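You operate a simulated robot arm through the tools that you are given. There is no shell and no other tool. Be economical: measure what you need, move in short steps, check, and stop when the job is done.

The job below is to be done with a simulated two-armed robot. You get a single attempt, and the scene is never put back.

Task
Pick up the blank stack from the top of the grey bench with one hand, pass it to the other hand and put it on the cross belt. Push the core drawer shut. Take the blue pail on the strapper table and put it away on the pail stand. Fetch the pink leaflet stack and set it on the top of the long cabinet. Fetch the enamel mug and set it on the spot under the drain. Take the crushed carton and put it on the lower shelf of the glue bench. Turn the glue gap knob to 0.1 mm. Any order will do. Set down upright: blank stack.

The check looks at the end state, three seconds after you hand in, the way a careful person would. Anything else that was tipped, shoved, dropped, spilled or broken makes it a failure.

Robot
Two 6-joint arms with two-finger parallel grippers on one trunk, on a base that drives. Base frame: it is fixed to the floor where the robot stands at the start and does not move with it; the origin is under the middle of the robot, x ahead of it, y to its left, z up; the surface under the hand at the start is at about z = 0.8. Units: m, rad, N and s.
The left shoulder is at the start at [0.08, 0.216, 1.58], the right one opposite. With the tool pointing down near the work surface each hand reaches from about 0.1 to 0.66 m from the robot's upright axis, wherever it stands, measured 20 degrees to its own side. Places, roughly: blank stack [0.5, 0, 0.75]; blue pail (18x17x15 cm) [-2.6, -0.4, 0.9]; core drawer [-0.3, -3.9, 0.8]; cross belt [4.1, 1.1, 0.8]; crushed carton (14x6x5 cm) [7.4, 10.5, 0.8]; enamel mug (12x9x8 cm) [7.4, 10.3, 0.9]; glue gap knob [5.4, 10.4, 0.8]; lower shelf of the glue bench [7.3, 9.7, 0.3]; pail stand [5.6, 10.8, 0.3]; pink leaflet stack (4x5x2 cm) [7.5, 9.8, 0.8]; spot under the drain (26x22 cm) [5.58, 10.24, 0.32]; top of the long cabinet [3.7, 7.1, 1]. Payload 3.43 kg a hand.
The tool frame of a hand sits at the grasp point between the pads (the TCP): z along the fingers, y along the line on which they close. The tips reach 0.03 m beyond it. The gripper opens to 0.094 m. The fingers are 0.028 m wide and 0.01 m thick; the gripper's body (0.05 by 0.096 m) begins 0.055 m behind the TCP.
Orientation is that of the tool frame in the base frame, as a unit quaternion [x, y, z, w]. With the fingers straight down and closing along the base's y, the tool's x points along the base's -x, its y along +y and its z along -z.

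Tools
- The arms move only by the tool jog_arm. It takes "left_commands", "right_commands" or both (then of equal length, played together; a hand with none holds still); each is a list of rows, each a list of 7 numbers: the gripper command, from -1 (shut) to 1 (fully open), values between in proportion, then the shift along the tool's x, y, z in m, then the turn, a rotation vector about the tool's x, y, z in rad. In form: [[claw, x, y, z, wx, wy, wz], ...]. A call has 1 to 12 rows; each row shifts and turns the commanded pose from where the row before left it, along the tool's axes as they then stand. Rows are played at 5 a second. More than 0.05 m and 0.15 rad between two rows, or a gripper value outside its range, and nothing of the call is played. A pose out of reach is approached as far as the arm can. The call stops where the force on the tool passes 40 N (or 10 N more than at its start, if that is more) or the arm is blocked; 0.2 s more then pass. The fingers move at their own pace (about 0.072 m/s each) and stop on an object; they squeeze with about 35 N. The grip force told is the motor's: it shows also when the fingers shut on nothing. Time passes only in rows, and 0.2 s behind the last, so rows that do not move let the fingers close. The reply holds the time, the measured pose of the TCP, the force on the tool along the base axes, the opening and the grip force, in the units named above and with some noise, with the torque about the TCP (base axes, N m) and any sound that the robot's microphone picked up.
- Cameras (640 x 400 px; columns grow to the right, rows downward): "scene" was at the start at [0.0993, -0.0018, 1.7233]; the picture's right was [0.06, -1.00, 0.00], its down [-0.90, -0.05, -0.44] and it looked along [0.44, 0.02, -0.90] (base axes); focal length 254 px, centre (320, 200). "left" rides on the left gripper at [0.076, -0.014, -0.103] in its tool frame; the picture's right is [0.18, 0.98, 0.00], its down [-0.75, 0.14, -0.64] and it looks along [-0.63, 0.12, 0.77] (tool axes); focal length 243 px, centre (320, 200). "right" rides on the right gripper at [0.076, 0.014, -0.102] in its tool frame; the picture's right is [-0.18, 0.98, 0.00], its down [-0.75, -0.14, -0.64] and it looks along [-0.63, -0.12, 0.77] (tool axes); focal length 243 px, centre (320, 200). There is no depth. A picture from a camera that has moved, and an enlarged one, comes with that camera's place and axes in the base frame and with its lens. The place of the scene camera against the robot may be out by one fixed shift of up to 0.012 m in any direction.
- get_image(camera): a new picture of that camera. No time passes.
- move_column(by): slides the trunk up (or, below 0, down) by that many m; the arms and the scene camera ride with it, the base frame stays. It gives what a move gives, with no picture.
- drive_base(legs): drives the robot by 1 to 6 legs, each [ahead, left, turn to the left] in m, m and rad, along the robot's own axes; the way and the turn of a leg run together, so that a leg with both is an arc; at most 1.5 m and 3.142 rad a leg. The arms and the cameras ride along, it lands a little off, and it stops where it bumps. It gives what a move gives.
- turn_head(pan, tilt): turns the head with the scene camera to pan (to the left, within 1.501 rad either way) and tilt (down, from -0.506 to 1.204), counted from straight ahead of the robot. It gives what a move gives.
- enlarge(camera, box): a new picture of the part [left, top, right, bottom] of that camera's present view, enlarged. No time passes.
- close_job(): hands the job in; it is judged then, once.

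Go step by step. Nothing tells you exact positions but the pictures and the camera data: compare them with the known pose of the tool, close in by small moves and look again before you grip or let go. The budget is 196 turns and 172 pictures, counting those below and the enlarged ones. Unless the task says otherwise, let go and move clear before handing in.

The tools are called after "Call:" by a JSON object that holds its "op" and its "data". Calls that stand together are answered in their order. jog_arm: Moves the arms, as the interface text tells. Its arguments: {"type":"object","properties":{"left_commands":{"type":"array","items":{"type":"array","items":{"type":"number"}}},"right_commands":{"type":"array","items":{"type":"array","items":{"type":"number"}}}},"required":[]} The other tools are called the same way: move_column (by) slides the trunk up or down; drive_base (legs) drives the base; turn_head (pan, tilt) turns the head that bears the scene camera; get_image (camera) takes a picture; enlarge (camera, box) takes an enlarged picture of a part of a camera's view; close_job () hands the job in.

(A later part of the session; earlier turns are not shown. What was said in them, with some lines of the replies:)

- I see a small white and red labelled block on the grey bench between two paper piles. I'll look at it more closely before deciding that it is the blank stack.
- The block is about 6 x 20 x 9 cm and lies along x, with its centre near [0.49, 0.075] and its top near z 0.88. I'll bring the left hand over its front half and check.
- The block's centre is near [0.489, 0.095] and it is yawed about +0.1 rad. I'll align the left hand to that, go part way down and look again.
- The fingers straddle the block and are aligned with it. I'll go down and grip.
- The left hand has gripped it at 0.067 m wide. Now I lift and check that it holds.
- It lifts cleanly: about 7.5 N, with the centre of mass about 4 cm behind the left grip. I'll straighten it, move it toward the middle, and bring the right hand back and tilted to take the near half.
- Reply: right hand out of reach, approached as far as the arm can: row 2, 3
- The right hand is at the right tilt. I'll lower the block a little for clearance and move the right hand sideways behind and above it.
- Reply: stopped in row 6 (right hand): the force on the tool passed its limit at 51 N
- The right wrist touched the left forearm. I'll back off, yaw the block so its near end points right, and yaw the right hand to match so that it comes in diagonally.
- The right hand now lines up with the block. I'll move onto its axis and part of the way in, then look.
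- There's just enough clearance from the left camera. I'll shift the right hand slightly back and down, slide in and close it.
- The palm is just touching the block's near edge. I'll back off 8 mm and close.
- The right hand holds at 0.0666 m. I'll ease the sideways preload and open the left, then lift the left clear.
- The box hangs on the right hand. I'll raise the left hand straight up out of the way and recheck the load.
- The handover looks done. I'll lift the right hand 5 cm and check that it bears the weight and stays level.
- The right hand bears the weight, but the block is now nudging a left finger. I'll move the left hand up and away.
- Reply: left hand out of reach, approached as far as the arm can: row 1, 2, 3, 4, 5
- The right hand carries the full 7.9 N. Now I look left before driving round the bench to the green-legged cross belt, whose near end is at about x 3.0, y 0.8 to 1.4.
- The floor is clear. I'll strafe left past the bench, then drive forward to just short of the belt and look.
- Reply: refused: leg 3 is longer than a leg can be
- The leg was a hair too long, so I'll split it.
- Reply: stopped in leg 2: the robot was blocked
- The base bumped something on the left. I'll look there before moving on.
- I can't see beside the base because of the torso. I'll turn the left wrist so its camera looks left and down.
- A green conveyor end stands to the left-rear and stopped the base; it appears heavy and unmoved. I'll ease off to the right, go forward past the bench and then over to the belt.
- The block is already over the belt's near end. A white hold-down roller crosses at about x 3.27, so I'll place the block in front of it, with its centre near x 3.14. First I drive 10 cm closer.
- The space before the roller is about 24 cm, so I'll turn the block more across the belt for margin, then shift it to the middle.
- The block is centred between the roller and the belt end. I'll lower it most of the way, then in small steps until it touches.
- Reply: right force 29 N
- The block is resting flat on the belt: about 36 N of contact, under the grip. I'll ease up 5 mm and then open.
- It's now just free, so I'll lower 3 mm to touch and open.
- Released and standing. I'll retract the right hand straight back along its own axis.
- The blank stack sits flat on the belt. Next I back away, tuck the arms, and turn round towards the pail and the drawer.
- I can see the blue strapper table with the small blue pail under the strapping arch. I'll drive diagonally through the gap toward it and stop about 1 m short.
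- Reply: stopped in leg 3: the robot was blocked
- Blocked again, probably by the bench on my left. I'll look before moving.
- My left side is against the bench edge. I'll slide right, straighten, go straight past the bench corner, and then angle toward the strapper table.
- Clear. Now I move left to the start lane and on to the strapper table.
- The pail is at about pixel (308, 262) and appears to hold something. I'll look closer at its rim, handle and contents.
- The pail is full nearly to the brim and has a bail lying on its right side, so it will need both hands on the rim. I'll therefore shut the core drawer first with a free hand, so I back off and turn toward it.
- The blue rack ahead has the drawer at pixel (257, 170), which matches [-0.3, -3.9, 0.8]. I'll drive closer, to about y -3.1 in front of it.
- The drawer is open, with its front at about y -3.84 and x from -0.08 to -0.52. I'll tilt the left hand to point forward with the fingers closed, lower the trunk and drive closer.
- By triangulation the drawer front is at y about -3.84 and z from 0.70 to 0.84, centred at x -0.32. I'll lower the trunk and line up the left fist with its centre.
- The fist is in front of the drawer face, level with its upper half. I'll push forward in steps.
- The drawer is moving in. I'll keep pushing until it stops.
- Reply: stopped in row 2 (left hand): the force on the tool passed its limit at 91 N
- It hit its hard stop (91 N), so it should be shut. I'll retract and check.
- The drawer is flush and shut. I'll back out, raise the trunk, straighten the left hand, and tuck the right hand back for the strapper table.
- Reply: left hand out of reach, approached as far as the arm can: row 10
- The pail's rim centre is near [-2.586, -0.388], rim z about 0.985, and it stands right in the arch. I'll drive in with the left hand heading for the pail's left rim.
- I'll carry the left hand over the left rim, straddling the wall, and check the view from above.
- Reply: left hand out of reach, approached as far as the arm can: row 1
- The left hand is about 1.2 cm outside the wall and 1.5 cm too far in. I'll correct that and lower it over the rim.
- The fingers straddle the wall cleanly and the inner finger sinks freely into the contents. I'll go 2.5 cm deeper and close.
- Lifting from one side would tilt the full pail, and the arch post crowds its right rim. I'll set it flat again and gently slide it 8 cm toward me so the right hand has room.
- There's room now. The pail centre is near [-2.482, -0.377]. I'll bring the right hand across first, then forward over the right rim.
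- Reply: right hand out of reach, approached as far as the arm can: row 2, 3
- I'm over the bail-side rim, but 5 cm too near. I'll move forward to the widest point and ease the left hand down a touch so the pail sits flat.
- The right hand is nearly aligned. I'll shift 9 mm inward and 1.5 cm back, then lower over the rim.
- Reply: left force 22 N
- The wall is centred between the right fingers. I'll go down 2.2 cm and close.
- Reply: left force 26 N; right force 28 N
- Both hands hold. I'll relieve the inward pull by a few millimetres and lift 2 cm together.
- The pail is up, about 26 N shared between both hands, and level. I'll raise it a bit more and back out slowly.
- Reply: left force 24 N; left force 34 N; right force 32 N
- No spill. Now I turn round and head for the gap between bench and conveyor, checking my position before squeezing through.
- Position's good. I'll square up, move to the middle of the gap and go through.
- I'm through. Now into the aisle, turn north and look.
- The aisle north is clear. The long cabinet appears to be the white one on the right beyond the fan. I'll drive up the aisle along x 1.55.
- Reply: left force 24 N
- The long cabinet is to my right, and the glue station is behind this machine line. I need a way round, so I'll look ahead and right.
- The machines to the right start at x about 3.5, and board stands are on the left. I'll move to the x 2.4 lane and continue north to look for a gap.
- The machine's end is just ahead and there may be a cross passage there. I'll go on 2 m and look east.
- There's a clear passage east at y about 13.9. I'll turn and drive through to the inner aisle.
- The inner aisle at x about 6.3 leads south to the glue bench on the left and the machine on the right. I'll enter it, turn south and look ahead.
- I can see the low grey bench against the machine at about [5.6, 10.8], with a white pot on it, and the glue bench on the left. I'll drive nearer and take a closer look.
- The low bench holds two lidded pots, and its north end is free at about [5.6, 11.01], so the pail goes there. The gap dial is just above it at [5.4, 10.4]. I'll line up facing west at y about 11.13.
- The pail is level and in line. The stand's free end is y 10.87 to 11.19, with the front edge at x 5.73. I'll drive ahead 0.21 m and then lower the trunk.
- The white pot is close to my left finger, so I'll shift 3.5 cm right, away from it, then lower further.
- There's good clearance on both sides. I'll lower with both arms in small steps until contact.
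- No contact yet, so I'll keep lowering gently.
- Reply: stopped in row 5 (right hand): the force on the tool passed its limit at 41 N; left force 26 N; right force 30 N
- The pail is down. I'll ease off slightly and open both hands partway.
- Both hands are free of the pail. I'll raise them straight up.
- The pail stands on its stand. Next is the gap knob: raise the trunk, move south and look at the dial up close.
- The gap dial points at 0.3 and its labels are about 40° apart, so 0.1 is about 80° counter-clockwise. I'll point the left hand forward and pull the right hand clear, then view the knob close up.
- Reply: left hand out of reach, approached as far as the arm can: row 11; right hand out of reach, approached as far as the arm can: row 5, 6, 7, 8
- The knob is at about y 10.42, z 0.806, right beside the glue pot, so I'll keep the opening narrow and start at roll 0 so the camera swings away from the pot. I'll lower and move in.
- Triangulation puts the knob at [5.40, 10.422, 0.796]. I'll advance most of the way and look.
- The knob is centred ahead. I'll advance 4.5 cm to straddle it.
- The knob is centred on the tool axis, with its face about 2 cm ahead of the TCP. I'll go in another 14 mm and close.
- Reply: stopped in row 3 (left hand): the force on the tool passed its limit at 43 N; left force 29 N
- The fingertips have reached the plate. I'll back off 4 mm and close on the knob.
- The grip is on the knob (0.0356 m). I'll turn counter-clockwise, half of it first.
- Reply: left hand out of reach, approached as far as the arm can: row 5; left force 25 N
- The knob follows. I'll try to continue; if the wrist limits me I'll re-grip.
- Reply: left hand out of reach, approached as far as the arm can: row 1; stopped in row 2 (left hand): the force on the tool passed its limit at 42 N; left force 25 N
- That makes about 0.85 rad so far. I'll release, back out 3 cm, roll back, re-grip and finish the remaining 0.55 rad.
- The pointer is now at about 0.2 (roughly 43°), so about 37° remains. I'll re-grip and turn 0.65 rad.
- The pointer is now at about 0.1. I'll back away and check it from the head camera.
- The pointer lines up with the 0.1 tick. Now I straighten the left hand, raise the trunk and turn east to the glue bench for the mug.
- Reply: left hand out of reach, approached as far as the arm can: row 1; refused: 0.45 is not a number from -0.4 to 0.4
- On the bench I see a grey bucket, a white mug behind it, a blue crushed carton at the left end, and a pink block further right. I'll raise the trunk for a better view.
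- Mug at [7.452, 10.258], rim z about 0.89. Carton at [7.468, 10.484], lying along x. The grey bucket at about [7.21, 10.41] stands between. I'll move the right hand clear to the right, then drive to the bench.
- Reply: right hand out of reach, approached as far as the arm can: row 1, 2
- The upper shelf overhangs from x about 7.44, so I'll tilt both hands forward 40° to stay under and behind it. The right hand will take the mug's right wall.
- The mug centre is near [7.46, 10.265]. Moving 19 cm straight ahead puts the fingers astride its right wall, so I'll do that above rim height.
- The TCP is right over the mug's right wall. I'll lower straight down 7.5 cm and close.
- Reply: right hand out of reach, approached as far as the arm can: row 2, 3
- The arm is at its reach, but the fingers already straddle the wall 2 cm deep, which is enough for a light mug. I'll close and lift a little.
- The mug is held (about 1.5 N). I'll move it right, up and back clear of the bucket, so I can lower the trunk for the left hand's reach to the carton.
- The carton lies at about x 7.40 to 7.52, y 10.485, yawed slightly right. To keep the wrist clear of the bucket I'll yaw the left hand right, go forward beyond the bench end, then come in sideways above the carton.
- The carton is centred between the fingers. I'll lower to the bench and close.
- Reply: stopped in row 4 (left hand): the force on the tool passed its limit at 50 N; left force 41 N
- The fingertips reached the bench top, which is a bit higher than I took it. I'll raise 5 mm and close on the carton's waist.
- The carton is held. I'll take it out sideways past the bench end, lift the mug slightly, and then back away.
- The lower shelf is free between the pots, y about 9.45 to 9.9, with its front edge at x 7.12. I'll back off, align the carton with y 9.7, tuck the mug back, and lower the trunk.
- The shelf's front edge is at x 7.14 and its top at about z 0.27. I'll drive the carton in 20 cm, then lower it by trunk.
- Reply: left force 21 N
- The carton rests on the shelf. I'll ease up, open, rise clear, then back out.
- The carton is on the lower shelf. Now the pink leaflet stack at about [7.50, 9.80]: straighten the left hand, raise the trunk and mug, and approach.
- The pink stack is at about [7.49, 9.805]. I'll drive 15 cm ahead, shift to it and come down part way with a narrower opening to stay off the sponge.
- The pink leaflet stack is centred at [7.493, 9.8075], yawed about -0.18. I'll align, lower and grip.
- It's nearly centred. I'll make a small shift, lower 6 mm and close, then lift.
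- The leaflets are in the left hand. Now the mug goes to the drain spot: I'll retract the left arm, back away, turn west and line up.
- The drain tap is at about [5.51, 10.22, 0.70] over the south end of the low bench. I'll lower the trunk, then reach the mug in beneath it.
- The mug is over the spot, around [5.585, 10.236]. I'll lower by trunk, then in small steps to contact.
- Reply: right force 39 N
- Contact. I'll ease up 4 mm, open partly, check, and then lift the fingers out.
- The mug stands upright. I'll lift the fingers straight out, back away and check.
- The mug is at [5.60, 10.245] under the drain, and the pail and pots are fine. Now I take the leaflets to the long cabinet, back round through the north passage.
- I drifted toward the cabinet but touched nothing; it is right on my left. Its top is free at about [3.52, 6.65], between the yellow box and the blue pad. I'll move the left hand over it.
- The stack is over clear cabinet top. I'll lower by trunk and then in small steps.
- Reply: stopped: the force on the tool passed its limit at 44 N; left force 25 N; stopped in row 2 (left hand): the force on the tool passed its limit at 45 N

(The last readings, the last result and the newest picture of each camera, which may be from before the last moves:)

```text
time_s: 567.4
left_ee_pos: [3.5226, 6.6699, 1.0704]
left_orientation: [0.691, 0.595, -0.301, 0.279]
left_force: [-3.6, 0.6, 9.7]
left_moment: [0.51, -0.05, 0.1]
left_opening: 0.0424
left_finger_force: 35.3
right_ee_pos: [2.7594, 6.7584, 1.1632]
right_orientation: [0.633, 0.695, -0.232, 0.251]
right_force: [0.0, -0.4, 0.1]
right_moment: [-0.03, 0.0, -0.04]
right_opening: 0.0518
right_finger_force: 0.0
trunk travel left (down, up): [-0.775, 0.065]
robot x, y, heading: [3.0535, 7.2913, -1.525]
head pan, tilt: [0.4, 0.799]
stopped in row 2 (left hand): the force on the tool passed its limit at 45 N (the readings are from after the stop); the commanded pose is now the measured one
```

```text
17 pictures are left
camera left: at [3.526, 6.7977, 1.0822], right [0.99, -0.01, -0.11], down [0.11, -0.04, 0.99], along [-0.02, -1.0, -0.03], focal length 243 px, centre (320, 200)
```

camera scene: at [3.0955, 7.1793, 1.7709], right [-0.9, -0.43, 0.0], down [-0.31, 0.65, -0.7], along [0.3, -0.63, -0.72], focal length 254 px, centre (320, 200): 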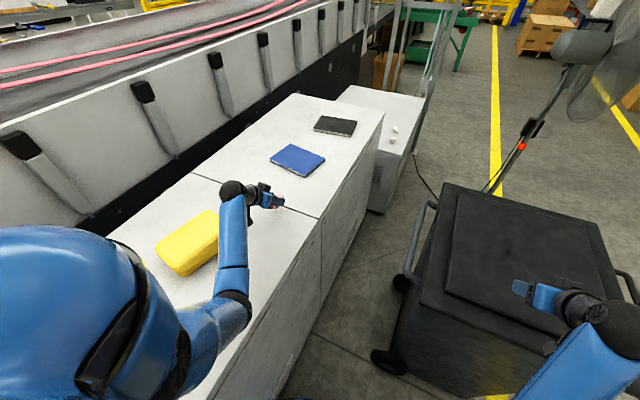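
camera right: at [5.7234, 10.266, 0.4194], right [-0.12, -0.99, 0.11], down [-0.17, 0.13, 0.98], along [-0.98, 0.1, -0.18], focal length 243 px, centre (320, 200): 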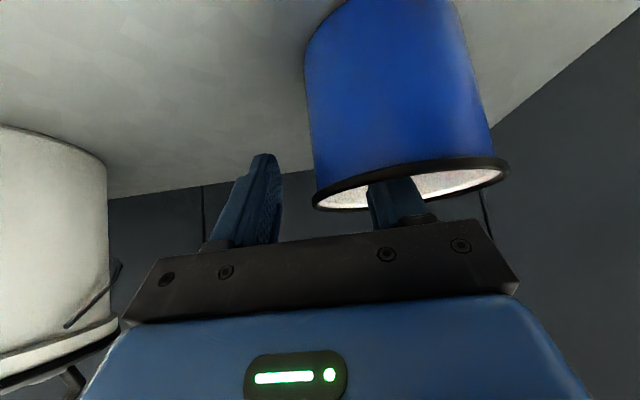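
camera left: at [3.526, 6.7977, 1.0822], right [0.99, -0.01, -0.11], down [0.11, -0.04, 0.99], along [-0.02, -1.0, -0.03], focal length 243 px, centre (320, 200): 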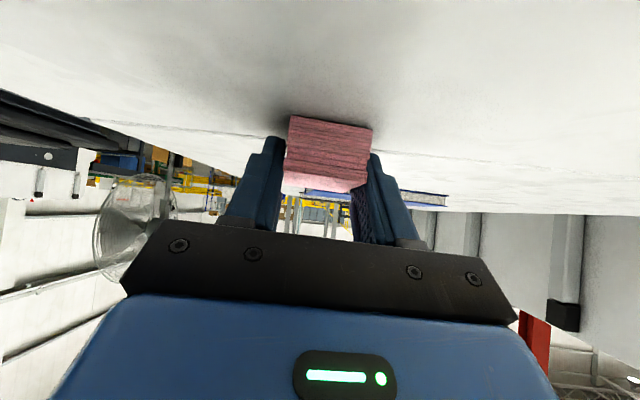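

The stack is touching the cabinet top, which is at about z 1.045. I'll ease up 2 mm and open.

Call:
{"op": "jog_arm", "data": {"left_commands": [[-1, -0.0015, 0, -0.0015, 0, 0.02, 0], [-1, 0, 0, 0, 0, 0, 0], [0.2, 0, 0, 0, 0, 0, 0], [0.6, 0, 0, 0, 0, 0, 0], [0.6, 0, 0, 0, 0, 0, 0]]}}

Call:
{"op": "get_image", "data": {"camera": "left"}}

```text
time_s: 568.6
left_ee_pos: [3.5274, 6.6673, 1.0722]
left_orientation: [0.692, 0.6, -0.292, 0.274]
left_force: [22.3, -4.2, 22.3]
left_moment: [-0.3, 0.12, 0.31]
left_opening: 0.062
left_finger_force: 0.0
right_ee_pos: [2.7627, 6.7586, 1.1647]
right_orientation: [0.632, 0.696, -0.232, 0.25]
right_force: [0.0, 0.1, -0.8]
right_moment: [-0.03, 0.01, 0.02]
right_opening: 0.0517
right_finger_force: 0.0
trunk travel left (down, up): [-0.775, 0.065]
robot x, y, heading: [3.0511, 7.2883, -1.52]
head pan, tilt: [0.4, 0.799]
```

```text
16 pictures are left
camera left: at [3.5298, 6.7976, 1.0853], right [0.99, -0.01, -0.11], down [0.11, -0.05, 0.99], along [-0.01, -1.0, -0.05], focal length 243 px, centre (320, 200)
```

left: 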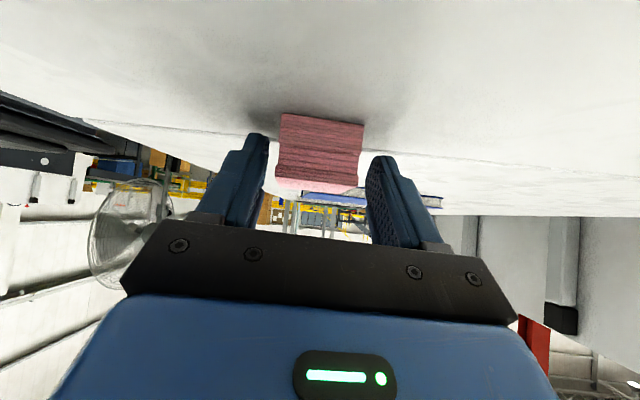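

Released. There's still some contact force, so I'll lift straight up gently.

Call:
{"op": "jog_arm", "data": {"left_commands": [[0.6, -0.0107, 0, -0.0105, 0, 0, 0], [0.6, -0.0143, 0, -0.014, 0, 0, 0], [0.6, -0.0214, 0, -0.021, 0, 0, 0], [0.6, -0.0214, 0, -0.021, 0, 0, 0], [0.6, 0, 0, 0, 0, 0, 0]]}}

Call:
{"op": "get_image", "data": {"camera": "left"}}

Call:
{"op": "get_image", "data": {"camera": "scene"}}

```text
time_s: 569.8
left_ee_pos: [3.5192, 6.6699, 1.1632]
left_orientation: [0.695, 0.6, -0.292, 0.269]
left_force: [0.0, 0.6, 0.1]
left_moment: [0.0, -0.01, -0.02]
left_opening: 0.0752
left_finger_force: 0.1
right_ee_pos: [2.7616, 6.757, 1.1629]
right_orientation: [0.632, 0.696, -0.231, 0.25]
right_force: [0.5, -0.8, -0.6]
right_moment: [0.03, 0.0, 0.02]
right_opening: 0.0517
right_finger_force: 0.1
trunk travel left (down, up): [-0.775, 0.065]
robot x, y, heading: [3.0525, 7.2904, -1.521]
head pan, tilt: [0.4, 0.799]
```

```text
15 pictures are left
camera left: at [3.5229, 6.7984, 1.1775], right [0.99, -0.01, -0.11], down [0.11, -0.06, 0.99], along [-0.02, -1.0, -0.06], focal length 243 px, centre (320, 200)
```

left: 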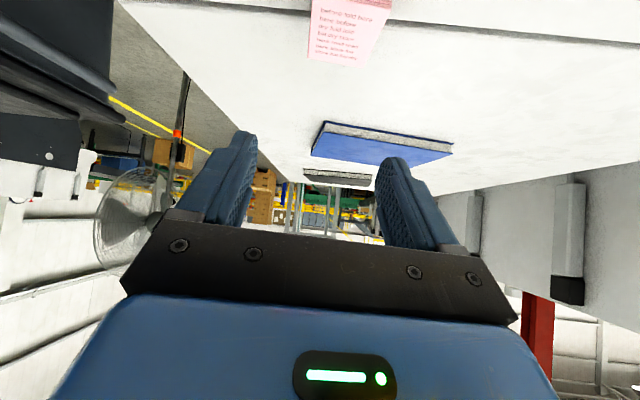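

```text
14 pictures are left
camera scene: at [3.0953, 7.1786, 1.7112], right [-0.9, -0.43, 0.0], down [-0.31, 0.65, -0.7], along [0.3, -0.63, -0.72], focal length 254 px, centre (320, 200)
```

scene: 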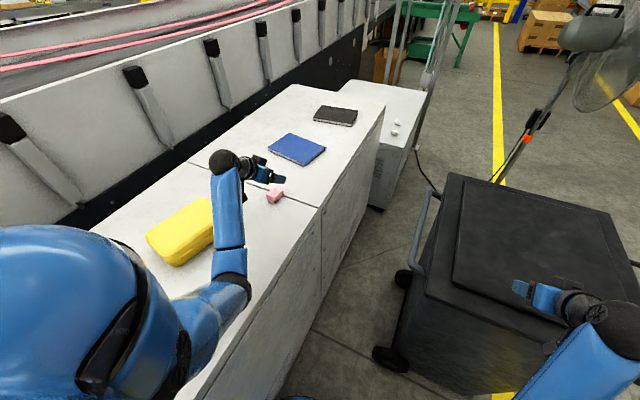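

The leaflet stack lies flat on the cabinet and nothing else has moved. I'll bring the left arm clear of the cabinet and step away.

Call:
{"op": "jog_arm", "data": {"left_commands": [[0.6, 0, -0.04, 0, 0, 0, 0], [0.6, 0, -0.04, 0, 0, 0, 0], [0.6, 0, -0.04, 0, 0, 0, 0], [0.6, 0, -0.04, 0, 0, 0, 0], [0.6, 0, -0.04, 0, 0, 0, 0], [0.6, 0, 0, 0, 0, 0, 0]]}}

Call:
{"op": "drive_base", "data": {"legs": [[-0.2, -0.2, 0]]}}

Call:
{"op": "turn_head", "data": {"pan": 0.5, "tilt": 0.7}}

Call:
{"op": "get_image", "data": {"camera": "scene"}}

```text
time_s: 571.2
left_ee_pos: [3.3245, 6.695, 1.1593]
left_orientation: [0.694, 0.6, -0.293, 0.269]
left_force: [-0.1, 1.0, -0.2]
left_moment: [0.0, -0.01, -0.02]
left_opening: 0.075
left_finger_force: 0.0
right_ee_pos: [2.7613, 6.7566, 1.1636]
right_orientation: [0.633, 0.696, -0.231, 0.25]
right_force: [0.6, 0.2, 0.2]
right_moment: [0.01, 0.01, 0.01]
right_opening: 0.0518
right_finger_force: 0.1
trunk travel left (down, up): [-0.775, 0.065]
robot x, y, heading: [3.0517, 7.2878, -1.52]
head pan, tilt: [0.4, 0.799]
```

```text
time_s: 573.2
left_ee_pos: [3.1153, 6.8818, 1.1578]
left_orientation: [0.697, 0.598, -0.294, 0.266]
left_force: [-0.1, -0.4, 0.4]
left_moment: [-0.02, 0.01, -0.02]
left_opening: 0.0752
left_finger_force: 0.1
right_ee_pos: [2.5498, 6.9477, 1.1621]
right_orientation: [0.635, 0.694, -0.231, 0.248]
right_force: [-0.7, 0.1, 0.5]
right_moment: [0.01, 0.03, -0.02]
right_opening: 0.0518
right_finger_force: 0.1
trunk travel left (down, up): [-0.775, 0.065]
robot x, y, heading: [2.8435, 7.4782, -1.528]
head pan, tilt: [0.4, 0.799]
```

```text
time_s: 573.9
left_ee_pos: [3.1154, 6.8817, 1.1586]
left_orientation: [0.696, 0.597, -0.294, 0.268]
left_force: [0.2, -0.4, 0.3]
left_moment: [0.01, -0.01, -0.02]
left_opening: 0.0753
left_finger_force: 0.0
right_ee_pos: [2.5501, 6.9486, 1.1621]
right_orientation: [0.635, 0.694, -0.232, 0.249]
right_force: [0.5, 0.2, 0.4]
right_moment: [-0.02, 0.0, -0.02]
right_opening: 0.0518
right_finger_force: 0.0
trunk travel left (down, up): [-0.775, 0.065]
robot x, y, heading: [2.8438, 7.4778, -1.529]
head pan, tilt: [0.499, 0.7]
```

```text
13 pictures are left
camera scene: at [2.8979, 7.3686, 1.7193], right [-0.86, -0.51, 0.0], down [-0.33, 0.55, -0.76], along [0.39, -0.66, -0.65], focal length 254 px, centre (320, 200)
```

scene: 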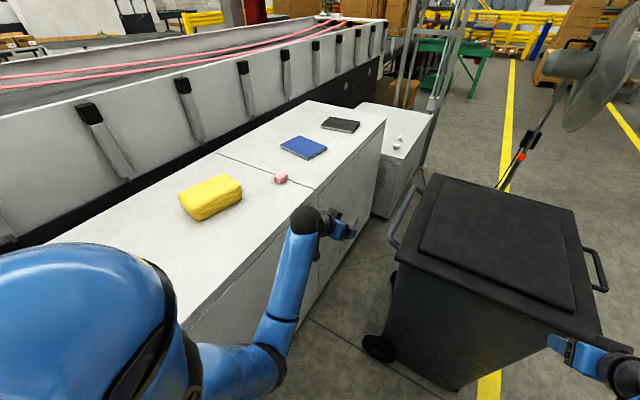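

The leaflets lie on the cabinet, every other part of the job is in place, and both hands are empty and clear, so I'm handing in.

Call:
{"op": "close_job", "data": {}}

```text
The job is handed in.
```

I finished all seven parts of the job and handed it in; I don't have a verdict on the check.

- **Blank stack:** picked up with the left hand, passed to the right, and set flat on the near end of the cross belt, in front of the white roller.
- **Core drawer:** pushed in to its stop, with the front flush with the shelf.
- **Blue pail:** carried in both hands without a visible spill and set on the free north end of the pail stand.
- **Pink leaflet stack:** on the top of the long cabinet, in the clear space between the yellow box and the blue pad.
- **Enamel mug:** upright under the drain, within about 2 cm of the given spot.
- **Crushed carton:** on the lower shelf of the glue bench, between the pots.
- **Glue gap knob:** pointer lined up with the 0.1 mm tick.

Driving near the start, the base bumped something twice: probably the green conveyor the first time and the grey bench the second. I saw nothing shift, but I didn't go back to check them.
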